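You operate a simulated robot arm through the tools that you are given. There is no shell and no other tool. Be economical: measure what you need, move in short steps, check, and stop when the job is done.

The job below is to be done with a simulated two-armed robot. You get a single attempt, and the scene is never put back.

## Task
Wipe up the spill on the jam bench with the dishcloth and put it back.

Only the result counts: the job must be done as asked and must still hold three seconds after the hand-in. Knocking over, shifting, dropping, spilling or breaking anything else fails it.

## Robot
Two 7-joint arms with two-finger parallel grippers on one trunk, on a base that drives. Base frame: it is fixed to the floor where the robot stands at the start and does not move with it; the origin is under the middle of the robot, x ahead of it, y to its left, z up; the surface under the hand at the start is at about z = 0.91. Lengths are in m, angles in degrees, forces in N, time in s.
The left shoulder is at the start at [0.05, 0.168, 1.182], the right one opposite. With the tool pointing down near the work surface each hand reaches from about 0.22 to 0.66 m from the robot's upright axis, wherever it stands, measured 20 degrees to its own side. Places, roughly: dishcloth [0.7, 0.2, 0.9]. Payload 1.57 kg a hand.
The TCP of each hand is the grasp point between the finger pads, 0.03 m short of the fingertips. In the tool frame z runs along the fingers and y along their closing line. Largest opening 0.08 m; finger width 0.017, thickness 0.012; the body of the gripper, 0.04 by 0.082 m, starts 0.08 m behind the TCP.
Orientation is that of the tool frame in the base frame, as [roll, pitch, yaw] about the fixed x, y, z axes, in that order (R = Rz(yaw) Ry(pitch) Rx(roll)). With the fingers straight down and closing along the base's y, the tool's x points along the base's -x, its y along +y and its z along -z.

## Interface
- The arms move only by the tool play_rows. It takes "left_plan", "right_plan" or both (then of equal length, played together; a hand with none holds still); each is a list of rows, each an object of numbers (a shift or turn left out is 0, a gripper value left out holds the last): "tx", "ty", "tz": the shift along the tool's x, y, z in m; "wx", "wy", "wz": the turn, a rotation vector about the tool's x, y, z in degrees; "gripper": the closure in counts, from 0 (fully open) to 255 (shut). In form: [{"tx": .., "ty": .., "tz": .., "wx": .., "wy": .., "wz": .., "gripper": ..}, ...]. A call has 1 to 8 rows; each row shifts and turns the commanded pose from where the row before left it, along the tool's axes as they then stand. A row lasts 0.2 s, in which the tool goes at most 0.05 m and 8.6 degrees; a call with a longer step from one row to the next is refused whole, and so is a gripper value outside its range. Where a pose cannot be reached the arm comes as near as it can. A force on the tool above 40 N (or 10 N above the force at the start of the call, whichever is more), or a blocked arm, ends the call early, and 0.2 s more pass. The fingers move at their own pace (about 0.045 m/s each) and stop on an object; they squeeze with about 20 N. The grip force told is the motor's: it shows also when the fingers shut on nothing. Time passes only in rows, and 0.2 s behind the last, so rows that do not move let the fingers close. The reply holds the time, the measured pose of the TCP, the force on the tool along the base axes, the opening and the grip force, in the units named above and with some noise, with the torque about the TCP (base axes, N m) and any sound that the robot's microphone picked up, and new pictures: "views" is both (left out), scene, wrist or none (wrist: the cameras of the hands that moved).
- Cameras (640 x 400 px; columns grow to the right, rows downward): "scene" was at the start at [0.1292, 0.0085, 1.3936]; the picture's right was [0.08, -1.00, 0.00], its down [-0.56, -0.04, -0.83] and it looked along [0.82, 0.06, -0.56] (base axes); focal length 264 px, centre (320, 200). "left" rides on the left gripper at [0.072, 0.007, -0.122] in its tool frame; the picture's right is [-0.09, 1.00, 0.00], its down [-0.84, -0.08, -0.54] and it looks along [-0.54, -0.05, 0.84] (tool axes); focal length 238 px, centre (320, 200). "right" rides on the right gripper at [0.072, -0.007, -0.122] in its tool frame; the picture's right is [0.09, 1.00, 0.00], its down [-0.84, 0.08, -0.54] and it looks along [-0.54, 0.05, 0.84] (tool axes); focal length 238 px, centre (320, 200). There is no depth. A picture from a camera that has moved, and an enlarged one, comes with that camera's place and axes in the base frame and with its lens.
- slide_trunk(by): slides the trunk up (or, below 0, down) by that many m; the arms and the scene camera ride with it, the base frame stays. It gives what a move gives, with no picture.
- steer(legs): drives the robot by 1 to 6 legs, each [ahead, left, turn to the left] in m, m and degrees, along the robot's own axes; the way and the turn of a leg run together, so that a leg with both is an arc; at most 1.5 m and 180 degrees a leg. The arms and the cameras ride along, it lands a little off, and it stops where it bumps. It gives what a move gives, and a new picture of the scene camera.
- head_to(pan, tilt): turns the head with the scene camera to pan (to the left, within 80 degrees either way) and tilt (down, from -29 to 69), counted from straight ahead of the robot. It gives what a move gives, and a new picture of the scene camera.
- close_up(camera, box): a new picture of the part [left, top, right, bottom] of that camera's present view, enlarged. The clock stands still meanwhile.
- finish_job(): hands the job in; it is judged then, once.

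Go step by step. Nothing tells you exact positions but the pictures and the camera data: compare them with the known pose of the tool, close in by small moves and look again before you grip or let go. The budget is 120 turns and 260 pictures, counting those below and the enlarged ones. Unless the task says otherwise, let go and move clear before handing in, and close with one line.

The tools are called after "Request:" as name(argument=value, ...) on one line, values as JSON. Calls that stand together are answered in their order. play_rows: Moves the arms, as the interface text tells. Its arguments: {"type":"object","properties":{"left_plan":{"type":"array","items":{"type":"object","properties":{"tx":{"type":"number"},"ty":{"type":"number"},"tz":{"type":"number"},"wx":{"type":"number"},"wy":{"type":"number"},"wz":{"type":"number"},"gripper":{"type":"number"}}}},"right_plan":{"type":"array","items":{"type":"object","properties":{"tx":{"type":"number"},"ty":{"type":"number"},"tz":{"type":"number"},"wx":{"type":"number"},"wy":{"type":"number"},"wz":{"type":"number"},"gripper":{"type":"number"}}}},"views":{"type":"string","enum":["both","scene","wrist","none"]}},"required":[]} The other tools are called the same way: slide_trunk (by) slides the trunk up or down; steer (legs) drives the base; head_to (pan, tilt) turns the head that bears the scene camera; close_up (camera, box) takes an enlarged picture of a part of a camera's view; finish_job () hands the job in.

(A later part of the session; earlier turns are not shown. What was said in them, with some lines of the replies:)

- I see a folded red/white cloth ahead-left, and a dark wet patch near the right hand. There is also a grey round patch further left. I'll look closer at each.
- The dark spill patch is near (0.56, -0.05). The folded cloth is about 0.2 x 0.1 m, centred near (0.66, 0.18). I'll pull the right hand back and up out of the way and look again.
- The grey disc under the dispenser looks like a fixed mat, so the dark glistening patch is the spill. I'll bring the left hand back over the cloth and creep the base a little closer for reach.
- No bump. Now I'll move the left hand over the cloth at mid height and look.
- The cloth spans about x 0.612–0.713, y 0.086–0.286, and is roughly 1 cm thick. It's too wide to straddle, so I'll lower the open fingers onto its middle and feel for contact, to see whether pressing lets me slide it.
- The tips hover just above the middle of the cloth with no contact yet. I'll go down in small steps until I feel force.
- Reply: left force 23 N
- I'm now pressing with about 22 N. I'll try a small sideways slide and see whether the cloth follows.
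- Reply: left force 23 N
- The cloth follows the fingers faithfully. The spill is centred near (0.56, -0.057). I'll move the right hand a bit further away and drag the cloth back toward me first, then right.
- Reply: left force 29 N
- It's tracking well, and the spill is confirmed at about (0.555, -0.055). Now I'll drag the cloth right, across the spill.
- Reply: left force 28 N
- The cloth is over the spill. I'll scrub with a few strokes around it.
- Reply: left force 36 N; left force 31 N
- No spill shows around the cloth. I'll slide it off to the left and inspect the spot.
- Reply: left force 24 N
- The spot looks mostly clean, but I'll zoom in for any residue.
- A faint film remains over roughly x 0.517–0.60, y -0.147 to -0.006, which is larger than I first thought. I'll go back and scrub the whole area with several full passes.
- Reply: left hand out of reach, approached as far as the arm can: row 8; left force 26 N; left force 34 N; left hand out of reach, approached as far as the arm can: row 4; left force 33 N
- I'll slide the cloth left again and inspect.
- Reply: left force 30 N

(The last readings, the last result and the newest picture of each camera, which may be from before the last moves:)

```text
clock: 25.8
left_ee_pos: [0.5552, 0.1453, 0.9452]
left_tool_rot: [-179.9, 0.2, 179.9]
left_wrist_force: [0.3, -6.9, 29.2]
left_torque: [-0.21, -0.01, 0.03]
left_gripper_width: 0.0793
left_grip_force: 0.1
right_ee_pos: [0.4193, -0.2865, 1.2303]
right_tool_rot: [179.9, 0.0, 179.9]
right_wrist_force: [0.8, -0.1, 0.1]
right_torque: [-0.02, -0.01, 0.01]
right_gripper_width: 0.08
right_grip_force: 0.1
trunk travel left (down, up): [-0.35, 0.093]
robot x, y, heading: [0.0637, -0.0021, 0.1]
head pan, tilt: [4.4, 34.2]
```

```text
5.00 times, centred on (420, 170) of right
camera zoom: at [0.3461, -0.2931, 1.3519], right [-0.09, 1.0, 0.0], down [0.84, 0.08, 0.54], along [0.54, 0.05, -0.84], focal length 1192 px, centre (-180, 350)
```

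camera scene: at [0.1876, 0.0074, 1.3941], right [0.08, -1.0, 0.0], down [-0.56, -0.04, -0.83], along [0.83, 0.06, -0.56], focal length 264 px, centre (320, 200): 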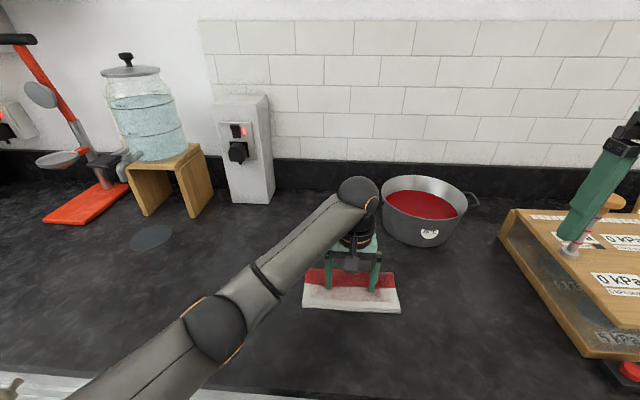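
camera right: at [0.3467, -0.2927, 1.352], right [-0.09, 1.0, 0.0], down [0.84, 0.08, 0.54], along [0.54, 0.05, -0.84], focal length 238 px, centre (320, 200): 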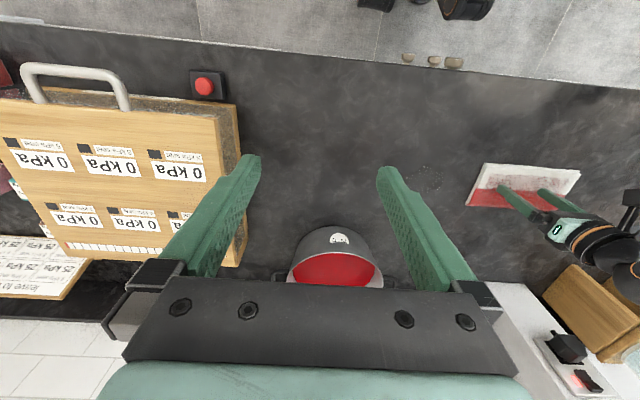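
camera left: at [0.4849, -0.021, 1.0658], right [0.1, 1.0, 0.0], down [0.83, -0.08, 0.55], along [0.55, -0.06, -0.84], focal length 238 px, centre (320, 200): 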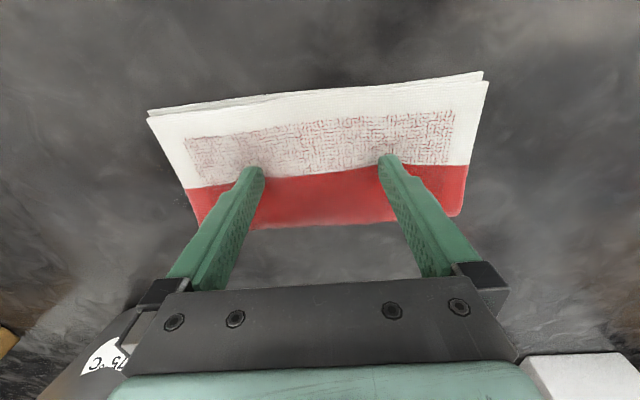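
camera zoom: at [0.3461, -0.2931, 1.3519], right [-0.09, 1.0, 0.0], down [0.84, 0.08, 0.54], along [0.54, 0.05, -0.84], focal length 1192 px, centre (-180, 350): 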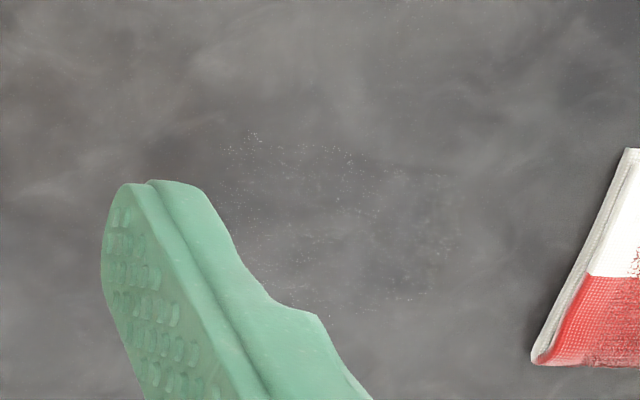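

It's fading with each pass, with a few specks left. More scrubbing over the same area.

Request:
play_rows(left_plan=[{"ty": -0.035}, {"ty": -0.04}, {"ty": -0.04}, {"ty": -0.04}, {"ty": -0.04}, {"ty": -0.04}, {"ty": -0.02}, {}], views="none")

Request:
play_rows(left_plan=[{"tx": 0.02}, {"ty": 0.035}, {"ty": 0.035}, {"ty": 0.035}, {"ty": 0.025}, {"tx": -0.02}, {"tx": -0.01}, {}], views="none")

Request:
play_rows(left_plan=[{"ty": -0.035}, {"ty": -0.035}, {"ty": -0.035}, {"ty": -0.025}, {"tx": 0.01}, {"ty": 0.04}, {"ty": 0.04}, {"ty": 0.04}], views="none")

Request:
play_rows(left_plan=[{"ty": -0.04}, {"ty": -0.04}, {"ty": -0.04}, {"tx": 0.01}, {"ty": 0.035}, {"ty": 0.04}, {"ty": 0.04}, {"ty": 0.04}], views="none")

Request:
play_rows(left_plan=[{"ty": 0.03}, {"ty": 0.03}, {"ty": 0.03}, {"ty": 0.02}, {}], views="both")

Request:
close_up(camera="scene", box=[310, 240, 430, 330])

Request:
close_up(camera="right", box=[370, 130, 470, 210])

```text
clock: 27.6
left_ee_pos: [0.555, -0.1119, 0.9445]
left_tool_rot: [-179.8, 0.3, 179.9]
left_wrist_force: [-2.5, 7.1, 29.1]
left_torque: [0.49, 0.12, -0.13]
left_gripper_width: 0.0796
left_grip_force: 0.0
right_ee_pos: [0.4189, -0.2846, 1.2305]
right_tool_rot: [179.9, 0.3, 179.9]
right_wrist_force: [-0.8, 0.4, -0.8]
right_torque: [0.02, 0.03, -0.02]
right_gripper_width: 0.0798
right_grip_force: 0.1
trunk travel left (down, up): [-0.35, 0.093]
robot x, y, heading: [0.0623, 0.0016, -0.2]
head pan, tilt: [4.4, 34.2]
```

```text
clock: 29.4
left_ee_pos: [0.5648, 0.0183, 0.9456]
left_tool_rot: [-179.8, 0.3, 180.0]
left_wrist_force: [-8.8, 1.5, 29.8]
left_torque: [0.13, 0.24, -0.05]
left_gripper_width: 0.0793
left_grip_force: 0.0
right_ee_pos: [0.4176, -0.2853, 1.2302]
right_tool_rot: [180.0, 0.2, -180.0]
right_wrist_force: [-0.5, -0.2, -0.4]
right_torque: [-0.01, 0.0, 0.0]
right_gripper_width: 0.0799
right_grip_force: 0.0
trunk travel left (down, up): [-0.35, 0.093]
robot x, y, heading: [0.0596, 0.0022, 0.1]
head pan, tilt: [4.4, 34.2]
```

```text
clock: 31.2
left_ee_pos: [0.5572, 0.0105, 0.9453]
left_tool_rot: [-179.7, 0.2, 179.9]
left_wrist_force: [0.8, -3.7, 12.7]
left_torque: [-0.04, 0.0, 0.04]
left_gripper_width: 0.0798
left_grip_force: 0.1
right_ee_pos: [0.4205, -0.2861, 1.2295]
right_tool_rot: [180.0, 0.1, 180.0]
right_wrist_force: [0.3, 0.0, 0.2]
right_torque: [-0.02, 0.0, 0.03]
right_gripper_width: 0.08
right_grip_force: 0.0
trunk travel left (down, up): [-0.35, 0.093]
robot x, y, heading: [0.0623, -0.0037, -0.1]
head pan, tilt: [4.4, 34.2]
```

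```text
clock: 33.0
left_ee_pos: [0.5437, 0.0465, 0.9465]
left_tool_rot: [-180.0, 0.1, 180.0]
left_wrist_force: [1.1, -1.5, 11.4]
left_torque: [-0.04, -0.06, 0.02]
left_gripper_width: 0.0794
left_grip_force: 0.0
right_ee_pos: [0.4205, -0.2859, 1.2292]
right_tool_rot: [-180.0, 0.1, 180.0]
right_wrist_force: [1.1, 0.5, 1.0]
right_torque: [-0.01, -0.01, 0.02]
right_gripper_width: 0.08
right_grip_force: 0.1
trunk travel left (down, up): [-0.35, 0.093]
robot x, y, heading: [0.0647, 0.001, 0.1]
head pan, tilt: [4.4, 34.2]
```

```text
clock: 34.2
left_ee_pos: [0.5487, 0.1531, 0.9454]
left_tool_rot: [-179.9, 0.1, 179.9]
left_wrist_force: [0.5, -5.9, 21.8]
left_torque: [-0.08, -0.01, 0.02]
left_gripper_width: 0.0795
left_grip_force: 0.1
right_ee_pos: [0.4198, -0.287, 1.2304]
right_tool_rot: [179.9, 0.1, 179.9]
right_wrist_force: [0.2, -0.3, 0.1]
right_torque: [-0.04, 0.01, 0.03]
right_gripper_width: 0.0802
right_grip_force: 0.0
trunk travel left (down, up): [-0.35, 0.093]
robot x, y, heading: [0.0631, 0.0028, 0.1]
head pan, tilt: [4.4, 34.2]
camera scene: at [0.1885, 0.0071, 1.3939], right [0.08, -1.0, 0.0], down [-0.56, -0.04, -0.83], along [0.83, 0.06, -0.56], focal length 264 px, centre (320, 200)
camera left: at [0.4768, 0.1609, 1.0665], right [0.09, 1.0, 0.0], down [0.83, -0.08, 0.55], along [0.54, -0.05, -0.84], focal length 238 px, centre (320, 200)
```

scene: 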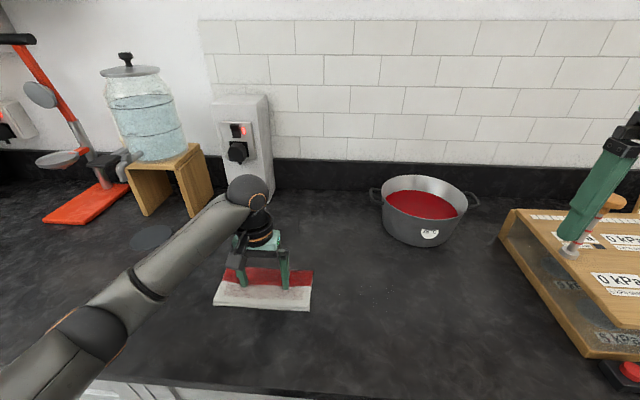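
left: 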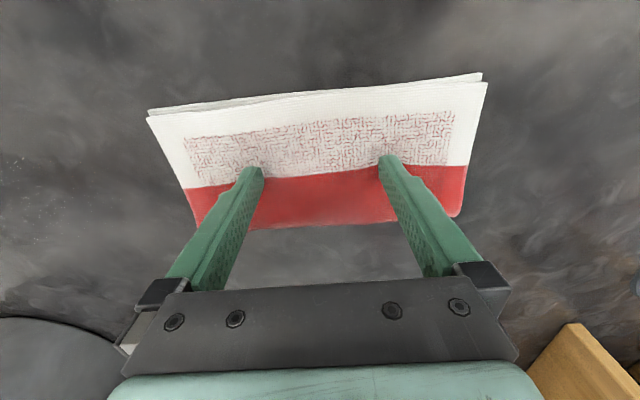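

```text
4.44 times, centred on (370, 285) of scene
camera zoom: at [0.1885, 0.0071, 1.3939], right [0.08, -1.0, 0.0], down [-0.56, -0.04, -0.83], along [0.83, 0.06, -0.56], focal length 1175 px, centre (98, -178)
```

zoom: 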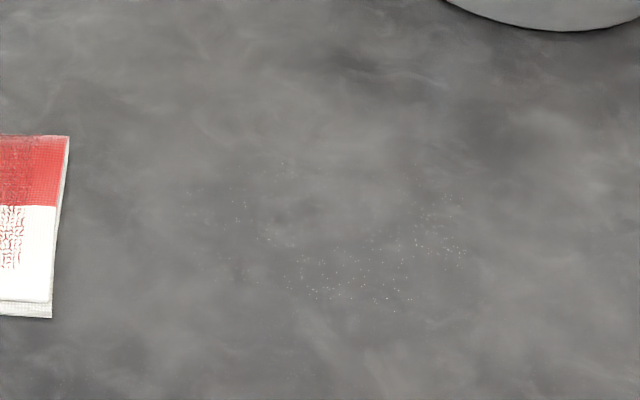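

```text
5.00 times, centred on (420, 170) of right
camera zoom: at [0.3466, -0.2929, 1.3519], right [-0.09, 1.0, 0.0], down [0.84, 0.08, 0.54], along [0.54, 0.05, -0.84], focal length 1192 px, centre (-180, 350)
```

zoom: 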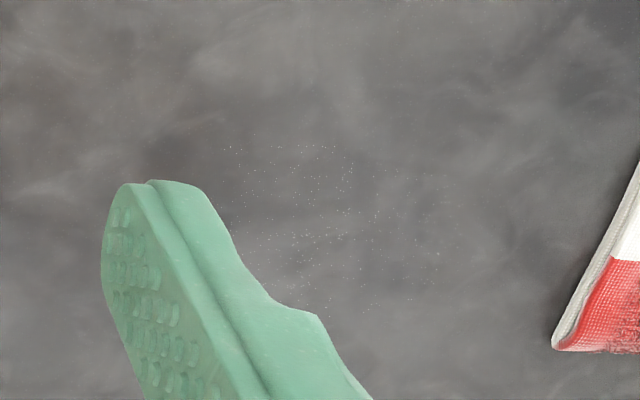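

The dark film is gone and only faint specks remain. I'll do another two or three rounds to clear them completely.

Request:
play_rows(left_plan=[{"ty": -0.035, "tx": -0.005}, {"ty": -0.04}, {"ty": -0.04}, {"ty": -0.04}, {"ty": -0.04}, {"ty": -0.04}, {"ty": -0.025}, {}], views="none")

Request:
play_rows(left_plan=[{"tx": 0.02}, {"ty": 0.035}, {"ty": 0.035}, {"ty": 0.035}, {"ty": 0.03}, {"tx": -0.015}, {"tx": -0.015}, {}], views="none")

Request:
play_rows(left_plan=[{"ty": -0.035}, {"ty": -0.035}, {"ty": -0.035}, {"ty": -0.03}, {"tx": 0.01}, {"ty": 0.04}, {"ty": 0.04}, {"ty": 0.04}], views="none")

Request:
play_rows(left_plan=[{"ty": -0.04}, {"ty": -0.04}, {"ty": -0.04}, {"tx": 0.01}, {"ty": 0.04}, {"ty": 0.04}, {"ty": 0.04}, {}], views="none")

Request:
play_rows(left_plan=[{"ty": -0.04}, {"ty": -0.04}, {"ty": -0.04}, {"tx": -0.01}, {"ty": 0.04}, {"ty": 0.04}, {"ty": 0.04}, {}], views="none")

Request:
play_rows(left_plan=[{"ty": 0.03}, {"ty": 0.03}, {"ty": 0.03}, {"ty": 0.03}, {"ty": 0.025}, {}], views="scene")

Request:
close_up(camera="scene", box=[310, 240, 430, 330])

Request:
close_up(camera="right", box=[370, 130, 470, 210])

```text
clock: 36.0
left_ee_pos: [0.5475, -0.1036, 0.9456]
left_tool_rot: [-179.9, 0.2, 179.8]
left_wrist_force: [-0.9, 5.8, 23.6]
left_torque: [0.35, 0.01, -0.06]
left_gripper_width: 0.0794
left_grip_force: 0.1
right_ee_pos: [0.4199, -0.2841, 1.2307]
right_tool_rot: [180.0, 0.0, -180.0]
right_wrist_force: [-0.1, 0.4, -0.3]
right_torque: [0.02, -0.01, 0.0]
right_gripper_width: 0.0798
right_grip_force: 0.0
trunk travel left (down, up): [-0.35, 0.093]
robot x, y, heading: [0.0622, 0.0039, -0.0]
head pan, tilt: [4.4, 34.2]
```

```text
clock: 37.8
left_ee_pos: [0.5605, 0.0296, 0.9458]
left_tool_rot: [-179.8, 0.2, 179.9]
left_wrist_force: [-7.6, 2.5, 26.0]
left_torque: [0.08, 0.19, -0.02]
left_gripper_width: 0.0794
left_grip_force: 0.0
right_ee_pos: [0.4184, -0.2855, 1.2305]
right_tool_rot: [179.9, 0.2, 179.9]
right_wrist_force: [0.6, -0.5, 0.6]
right_torque: [-0.04, -0.01, -0.05]
right_gripper_width: 0.0799
right_grip_force: 0.0
trunk travel left (down, up): [-0.35, 0.093]
robot x, y, heading: [0.0627, -0.0021, -0.1]
head pan, tilt: [4.4, 34.2]
```

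```text
clock: 39.6
left_ee_pos: [0.5489, 0.0151, 0.9441]
left_tool_rot: [-179.8, 0.3, 179.8]
left_wrist_force: [2.1, -4.7, 23.4]
left_torque: [0.07, -0.08, 0.0]
left_gripper_width: 0.0792
left_grip_force: 0.1
right_ee_pos: [0.4201, -0.2846, 1.2299]
right_tool_rot: [-180.0, 0.1, 179.9]
right_wrist_force: [-0.8, 0.0, 0.6]
right_torque: [0.01, -0.02, -0.02]
right_gripper_width: 0.0804
right_grip_force: 0.1
trunk travel left (down, up): [-0.35, 0.093]
robot x, y, heading: [0.0571, -0.0003, 0.0]
head pan, tilt: [4.4, 34.2]
```

```text
clock: 41.4
left_ee_pos: [0.5448, 0.0135, 0.9445]
left_tool_rot: [-179.7, 0.2, 179.9]
left_wrist_force: [2.4, -5.0, 22.3]
left_torque: [-0.01, -0.05, -0.03]
left_gripper_width: 0.0792
left_grip_force: 0.0
right_ee_pos: [0.4197, -0.2856, 1.2301]
right_tool_rot: [-180.0, 0.1, 179.9]
right_wrist_force: [0.6, -1.0, 0.2]
right_torque: [-0.02, -0.02, 0.0]
right_gripper_width: 0.0801
right_grip_force: 0.0
trunk travel left (down, up): [-0.35, 0.093]
robot x, y, heading: [0.0606, -0.0029, -0.2]
head pan, tilt: [4.4, 34.2]
```

```text
clock: 43.2
left_ee_pos: [0.5526, 0.0148, 0.9451]
left_tool_rot: [-180.0, 0.3, 179.9]
left_wrist_force: [2.2, -4.9, 22.4]
left_torque: [-0.03, -0.09, 0.01]
left_gripper_width: 0.0794
left_grip_force: 0.1
right_ee_pos: [0.4199, -0.2854, 1.2307]
right_tool_rot: [-180.0, 0.1, -180.0]
right_wrist_force: [0.4, -0.2, 0.2]
right_torque: [-0.01, -0.04, 0.01]
right_gripper_width: 0.0801
right_grip_force: 0.0
trunk travel left (down, up): [-0.35, 0.093]
robot x, y, heading: [0.061, -0.0016, 0.3]
head pan, tilt: [4.4, 34.2]
```

```text
clock: 44.6
left_ee_pos: [0.5511, 0.1581, 0.9446]
left_tool_rot: [-179.9, 0.1, 179.9]
left_wrist_force: [0.0, -3.5, 15.7]
left_torque: [-0.11, 0.0, 0.06]
left_gripper_width: 0.0797
left_grip_force: 0.1
right_ee_pos: [0.4195, -0.2863, 1.2298]
right_tool_rot: [179.9, 0.2, -180.0]
right_wrist_force: [-0.4, 0.0, -0.1]
right_torque: [0.01, -0.02, 0.02]
right_gripper_width: 0.0801
right_grip_force: 0.1
trunk travel left (down, up): [-0.35, 0.093]
robot x, y, heading: [0.0604, 0.0004, 0.0]
head pan, tilt: [4.4, 34.2]
camera scene: at [0.189, 0.0075, 1.3938], right [0.08, -1.0, 0.0], down [-0.56, -0.04, -0.83], along [0.83, 0.06, -0.56], focal length 264 px, centre (320, 200)
```

scene: 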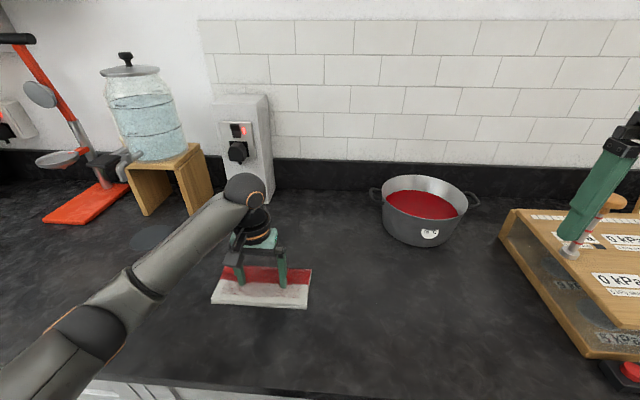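

```text
4.44 times, centred on (370, 285) of scene
camera zoom: at [0.189, 0.0075, 1.3938], right [0.08, -1.0, 0.0], down [-0.56, -0.04, -0.83], along [0.83, 0.06, -0.56], focal length 1175 px, centre (98, -178)
```

zoom: 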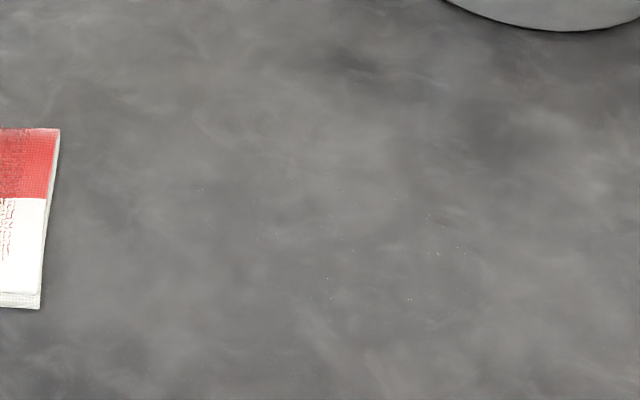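

```text
5.00 times, centred on (420, 170) of right
camera zoom: at [0.3471, -0.2925, 1.3518], right [-0.09, 1.0, 0.0], down [0.84, 0.08, 0.54], along [0.54, 0.05, -0.84], focal length 1192 px, centre (-180, 350)
```

zoom: 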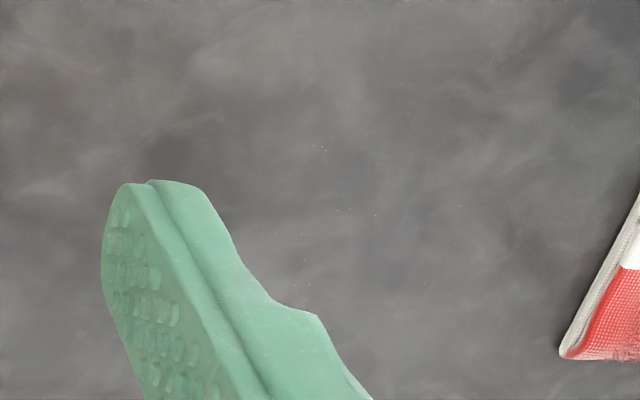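

Almost fully clean, with only a few specks left. One last round to finish.

Request:
play_rows(left_plan=[{"ty": -0.035, "tx": -0.005}, {"ty": -0.04}, {"ty": -0.04}, {"ty": -0.04}, {"ty": -0.04}, {"ty": -0.04}, {"ty": -0.03}, {}], views="none")

Request:
play_rows(left_plan=[{"tx": 0.02}, {"ty": 0.035}, {"ty": 0.035}, {"ty": 0.035}, {"ty": 0.03}, {"tx": -0.015}, {"tx": -0.015}, {}], views="none")

Request:
play_rows(left_plan=[{"ty": -0.035}, {"ty": -0.035}, {"ty": -0.035}, {"ty": -0.03}, {"tx": 0.01}, {"ty": 0.04}, {"ty": 0.04}, {"ty": 0.04}], views="none")

Request:
play_rows(left_plan=[{"ty": -0.04}, {"ty": -0.04}, {"ty": -0.04}, {"tx": 0.01}, {"ty": 0.04}, {"ty": 0.04}, {"ty": 0.04}, {}], views="none")

Request:
play_rows(left_plan=[{"ty": -0.04}, {"ty": -0.04}, {"ty": -0.04}, {"tx": -0.01}, {"ty": 0.04}, {"ty": 0.04}, {"ty": 0.04}, {}], views="none")

Request:
play_rows(left_plan=[{"ty": 0.03}, {"ty": 0.03}, {"ty": 0.03}, {"ty": 0.03}, {"ty": 0.03}, {"ty": 0.02}, {}], views="both")

Request:
close_up(camera="scene", box=[310, 240, 430, 330])

Request:
close_up(camera="right", box=[370, 130, 470, 210])

```text
clock: 46.4
left_ee_pos: [0.5578, -0.1076, 0.9453]
left_tool_rot: [-179.8, 0.1, 179.9]
left_wrist_force: [-1.8, 0.7, 9.7]
left_torque: [0.11, 0.06, -0.04]
left_gripper_width: 0.0798
left_grip_force: 0.0
right_ee_pos: [0.4198, -0.2854, 1.2304]
right_tool_rot: [180.0, 0.2, 180.0]
right_wrist_force: [-0.6, -0.7, 0.7]
right_torque: [-0.02, 0.0, 0.01]
right_gripper_width: 0.0799
right_grip_force: 0.1
trunk travel left (down, up): [-0.35, 0.093]
robot x, y, heading: [0.0606, 0.0017, -0.2]
head pan, tilt: [4.4, 34.2]
```

```text
clock: 48.2
left_ee_pos: [0.5659, 0.0312, 0.9441]
left_tool_rot: [-179.9, 0.3, 179.9]
left_wrist_force: [-9.3, 0.9, 30.4]
left_torque: [0.19, 0.27, -0.01]
left_gripper_width: 0.0794
left_grip_force: 0.0
right_ee_pos: [0.4189, -0.2848, 1.2318]
right_tool_rot: [179.9, 0.3, 180.0]
right_wrist_force: [-0.6, -0.1, -0.1]
right_torque: [0.01, 0.03, -0.03]
right_gripper_width: 0.0799
right_grip_force: 0.1
trunk travel left (down, up): [-0.35, 0.093]
robot x, y, heading: [0.0622, 0.0012, 0.1]
head pan, tilt: [4.4, 34.2]
```

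```text
clock: 50.0
left_ee_pos: [0.5595, 0.0113, 0.9442]
left_tool_rot: [-179.8, 0.3, 179.8]
left_wrist_force: [1.5, -6.7, 23.3]
left_torque: [-0.02, -0.03, 0.06]
left_gripper_width: 0.0792
left_grip_force: 0.2
right_ee_pos: [0.4192, -0.2851, 1.2293]
right_tool_rot: [-179.9, 0.1, -180.0]
right_wrist_force: [-0.3, -0.5, -0.3]
right_torque: [-0.01, 0.0, 0.0]
right_gripper_width: 0.0801
right_grip_force: 0.0
trunk travel left (down, up): [-0.35, 0.093]
robot x, y, heading: [0.0616, -0.0001, 0.1]
head pan, tilt: [4.4, 34.2]
```

```text
clock: 51.8
left_ee_pos: [0.5475, 0.0098, 0.9445]
left_tool_rot: [-180.0, 0.2, 179.9]
left_wrist_force: [1.2, -5.2, 23.6]
left_torque: [-0.06, -0.06, -0.04]
left_gripper_width: 0.0795
left_grip_force: 0.0
right_ee_pos: [0.4197, -0.2856, 1.2299]
right_tool_rot: [179.9, 0.0, -180.0]
right_wrist_force: [0.0, 0.0, -0.1]
right_torque: [0.0, 0.01, 0.0]
right_gripper_width: 0.08
right_grip_force: 0.1
trunk travel left (down, up): [-0.35, 0.093]
robot x, y, heading: [0.0654, 0.0022, -0.2]
head pan, tilt: [4.4, 34.2]
```

```text
clock: 53.6
left_ee_pos: [0.5607, 0.0138, 0.9453]
left_tool_rot: [-179.9, 0.1, -180.0]
left_wrist_force: [1.3, -2.1, 16.2]
left_torque: [-0.03, -0.06, -0.04]
left_gripper_width: 0.0799
left_grip_force: 0.1
right_ee_pos: [0.4209, -0.2851, 1.2292]
right_tool_rot: [180.0, 0.1, -180.0]
right_wrist_force: [0.2, 0.5, -0.9]
right_torque: [0.0, -0.04, 0.01]
right_gripper_width: 0.0802
right_grip_force: 0.1
trunk travel left (down, up): [-0.35, 0.093]
robot x, y, heading: [0.0599, -0.0042, -0.0]
head pan, tilt: [4.4, 34.2]
```

```text
clock: 55.2
left_ee_pos: [0.5583, 0.1835, 0.945]
left_tool_rot: [-179.9, 0.2, 179.8]
left_wrist_force: [0.8, -6.3, 22.8]
left_torque: [-0.18, -0.02, 0.1]
left_gripper_width: 0.0798
left_grip_force: 0.1
right_ee_pos: [0.419, -0.287, 1.2303]
right_tool_rot: [179.9, 0.0, 179.9]
right_wrist_force: [0.0, 0.4, 0.0]
right_torque: [0.0, -0.02, -0.02]
right_gripper_width: 0.0799
right_grip_force: 0.0
trunk travel left (down, up): [-0.35, 0.093]
robot x, y, heading: [0.0582, -0.001, -0.1]
head pan, tilt: [4.4, 34.2]
camera scene: at [0.1884, 0.007, 1.3938], right [0.08, -1.0, 0.0], down [-0.56, -0.04, -0.83], along [0.83, 0.06, -0.56], focal length 264 px, centre (320, 200)
camera left: at [0.488, 0.1913, 1.0665], right [0.09, 1.0, 0.0], down [0.83, -0.08, 0.55], along [0.54, -0.05, -0.84], focal length 238 px, centre (320, 200)
```

scene: 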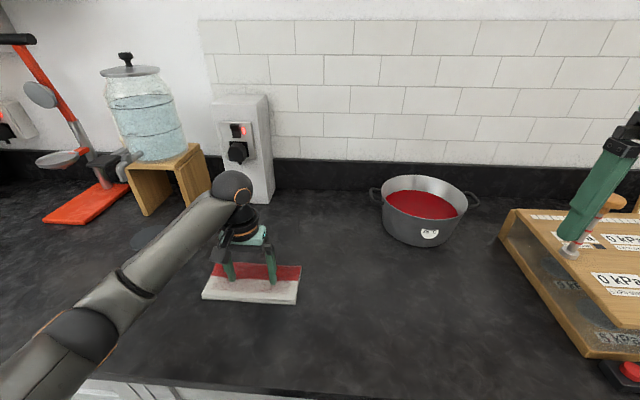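
left: 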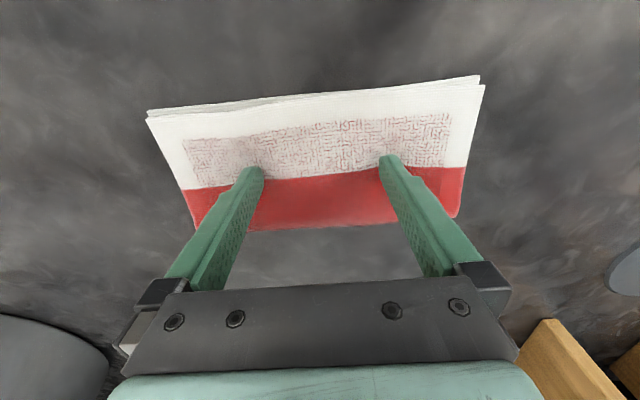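

```text
4.44 times, centred on (370, 285) of scene
camera zoom: at [0.1884, 0.007, 1.3938], right [0.08, -1.0, 0.0], down [-0.56, -0.04, -0.83], along [0.83, 0.06, -0.56], focal length 1175 px, centre (98, -178)
```

zoom: 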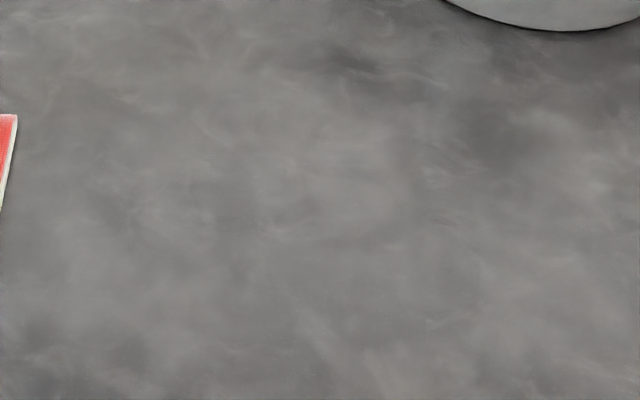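

```text
5.00 times, centred on (420, 170) of right
camera zoom: at [0.3465, -0.293, 1.3518], right [-0.09, 1.0, 0.0], down [0.84, 0.08, 0.54], along [0.54, 0.05, -0.84], focal length 1192 px, centre (-180, 350)
```

zoom: 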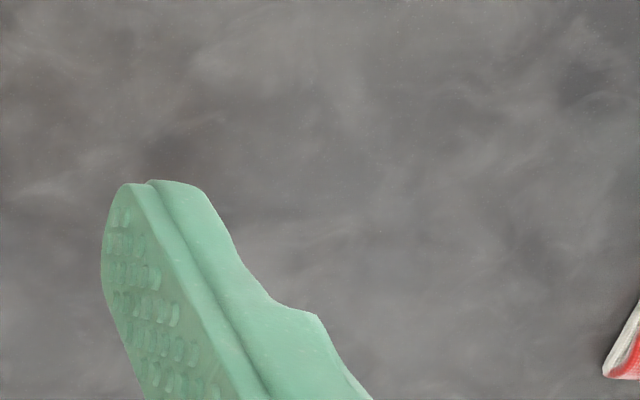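

The spot is clean. Now I'll slide the cloth straight forward to its original place (TCP to about x 0.662, y 0.184).

Request:
play_rows(left_plan=[{"tx": -0.018}, {"tx": -0.02}, {"tx": -0.02}, {"tx": -0.02}, {"tx": -0.016}, {"tx": -0.01}, {}])

Request:
close_up(camera="scene", box=[180, 180, 340, 280])

```text
clock: 56.8
left_ee_pos: [0.6595, 0.1827, 0.9446]
left_tool_rot: [-180.0, 0.1, 179.8]
left_wrist_force: [-6.1, -0.6, 17.9]
left_torque: [-0.03, 0.14, -0.03]
left_gripper_width: 0.0795
left_grip_force: 0.1
right_ee_pos: [0.4183, -0.286, 1.23]
right_tool_rot: [179.9, 0.1, -180.0]
right_wrist_force: [-0.4, -0.8, 0.5]
right_torque: [-0.01, 0.02, -0.04]
right_gripper_width: 0.0802
right_grip_force: 0.1
trunk travel left (down, up): [-0.35, 0.093]
robot x, y, heading: [0.0609, -0.0006, 0.2]
head pan, tilt: [4.4, 34.2]
camera scene: at [0.1878, 0.0078, 1.3938], right [0.08, -1.0, 0.0], down [-0.56, -0.04, -0.83], along [0.83, 0.06, -0.56], focal length 264 px, centre (320, 200)
camera left: at [0.5884, 0.1919, 1.0668], right [0.09, 1.0, 0.0], down [0.84, -0.08, 0.54], along [0.54, -0.05, -0.84], focal length 238 px, centre (320, 200)
```

scene: 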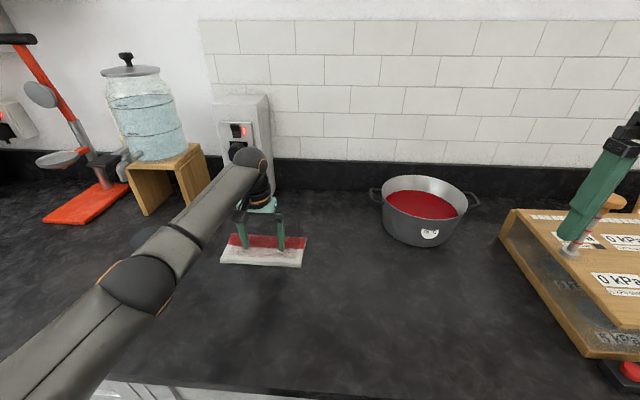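
left: 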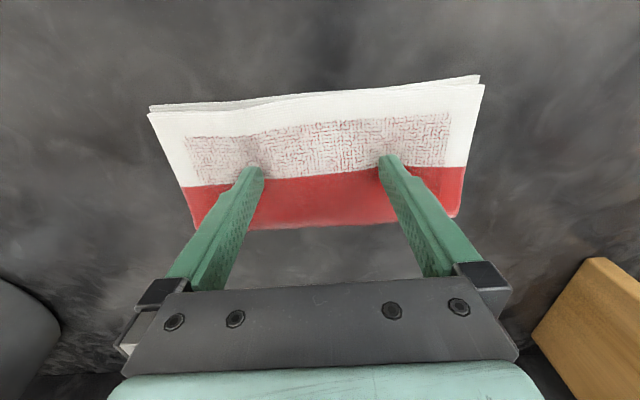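

```text
4.00 times, centred on (260, 230) of scene
camera zoom: at [0.1878, 0.0078, 1.3938], right [0.08, -1.0, 0.0], down [-0.56, -0.04, -0.83], along [0.83, 0.06, -0.56], focal length 1058 px, centre (560, 80)
```

zoom: 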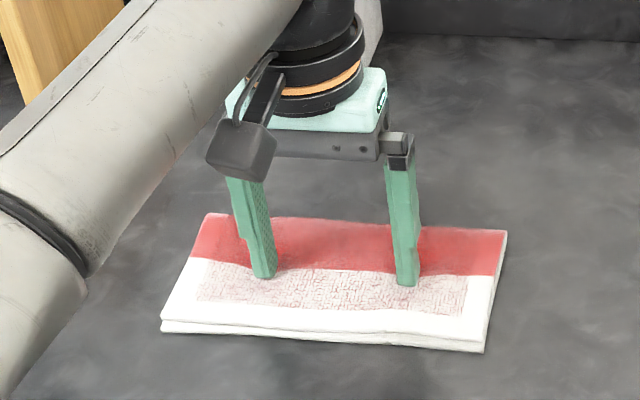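

The cloth is within a few millimetres of where it began. I'll lift straight off and retreat.

Request:
play_rows(left_plan=[{"tz": -0.005}, {"tz": -0.01}, {"tz": -0.03}, {"tz": -0.045}, {"tz": -0.045}, {"tz": -0.045}, {"tx": 0.045}, {"tx": 0.045}], views="none")

Request:
play_rows(left_plan=[{"tx": 0.045}, {"tx": 0.045}, {"tx": 0.04}, {}, {}])

Request:
close_up(camera="scene", box=[180, 180, 340, 280])

Request:
close_up(camera="scene", box=[290, 220, 450, 340])

```text
clock: 58.6
left_ee_pos: [0.5674, 0.1799, 1.1242]
left_tool_rot: [180.0, 0.0, -179.9]
left_wrist_force: [-0.9, -1.5, 0.6]
left_torque: [0.07, -0.01, 0.02]
left_gripper_width: 0.0802
left_grip_force: 0.1
left hand out of reach, approached as far as the arm can: row 7
right_ee_pos: [0.419, -0.289, 1.2293]
right_tool_rot: [179.8, 0.2, 180.0]
right_wrist_force: [0.4, -1.2, -0.4]
right_torque: [0.07, -0.02, -0.03]
right_gripper_width: 0.0799
right_grip_force: 0.1
trunk travel left (down, up): [-0.35, 0.093]
robot x, y, heading: [0.0599, -0.0019, 0.1]
head pan, tilt: [4.4, 34.2]
```

```text
clock: 59.8
left_ee_pos: [0.4389, 0.1834, 1.1226]
left_tool_rot: [-180.0, 0.0, 179.9]
left_wrist_force: [-0.1, 0.0, 0.3]
left_torque: [-0.04, -0.01, 0.03]
left_gripper_width: 0.0799
left_grip_force: 0.0
right_ee_pos: [0.4213, -0.285, 1.2283]
right_tool_rot: [180.0, 0.0, -180.0]
right_wrist_force: [-0.6, -0.6, -0.5]
right_torque: [-0.02, 0.0, -0.01]
right_gripper_width: 0.0798
right_grip_force: 0.1
trunk travel left (down, up): [-0.35, 0.093]
robot x, y, heading: [0.0619, -0.0006, -0.1]
head pan, tilt: [4.4, 34.2]
camera scene: at [0.1902, 0.0084, 1.3936], right [0.08, -1.0, 0.0], down [-0.56, -0.04, -0.83], along [0.82, 0.06, -0.56], focal length 264 px, centre (320, 200)
camera left: at [0.3687, 0.1913, 1.2429], right [0.09, 1.0, 0.0], down [0.84, -0.08, 0.54], along [0.54, -0.05, -0.84], focal length 238 px, centre (320, 200)
```

scene: 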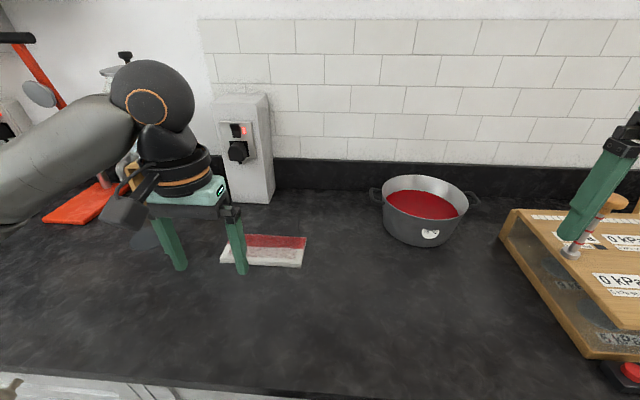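
left: 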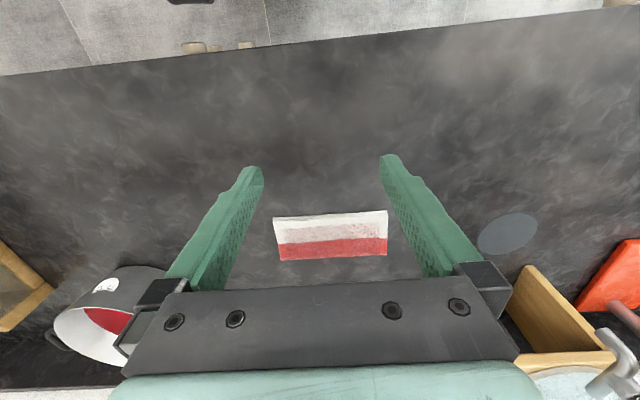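

```text
4.00 times, centred on (260, 230) of scene
camera zoom: at [0.1902, 0.0084, 1.3936], right [0.08, -1.0, 0.0], down [-0.56, -0.04, -0.83], along [0.82, 0.06, -0.56], focal length 1058 px, centre (560, 80)
```

zoom: 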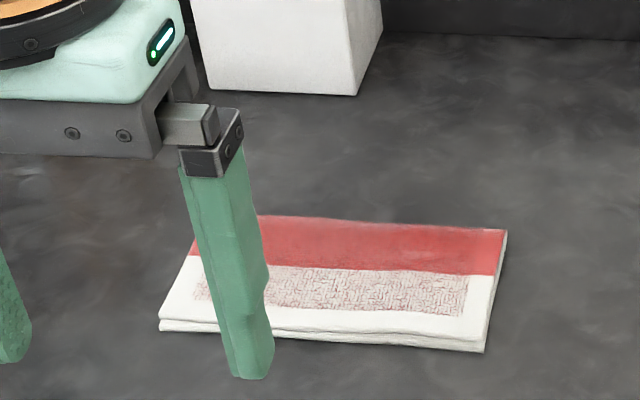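

```text
3.33 times, centred on (370, 280) of scene
camera zoom: at [0.1902, 0.0084, 1.3936], right [0.08, -1.0, 0.0], down [-0.56, -0.04, -0.83], along [0.82, 0.06, -0.56], focal length 882 px, centre (153, -67)
```

zoom: 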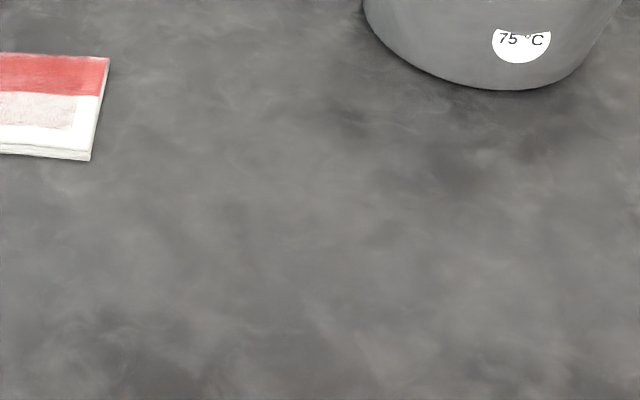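

The spill is gone, the cloth is back in its place, and both hands are clear. I'm handing the job in.

Request:
finish_job()

```text
The job is handed in.
```

I wiped up the spill and slid the dishcloth back to within a few millimetres of where it started. Nothing else on the bench was touched.
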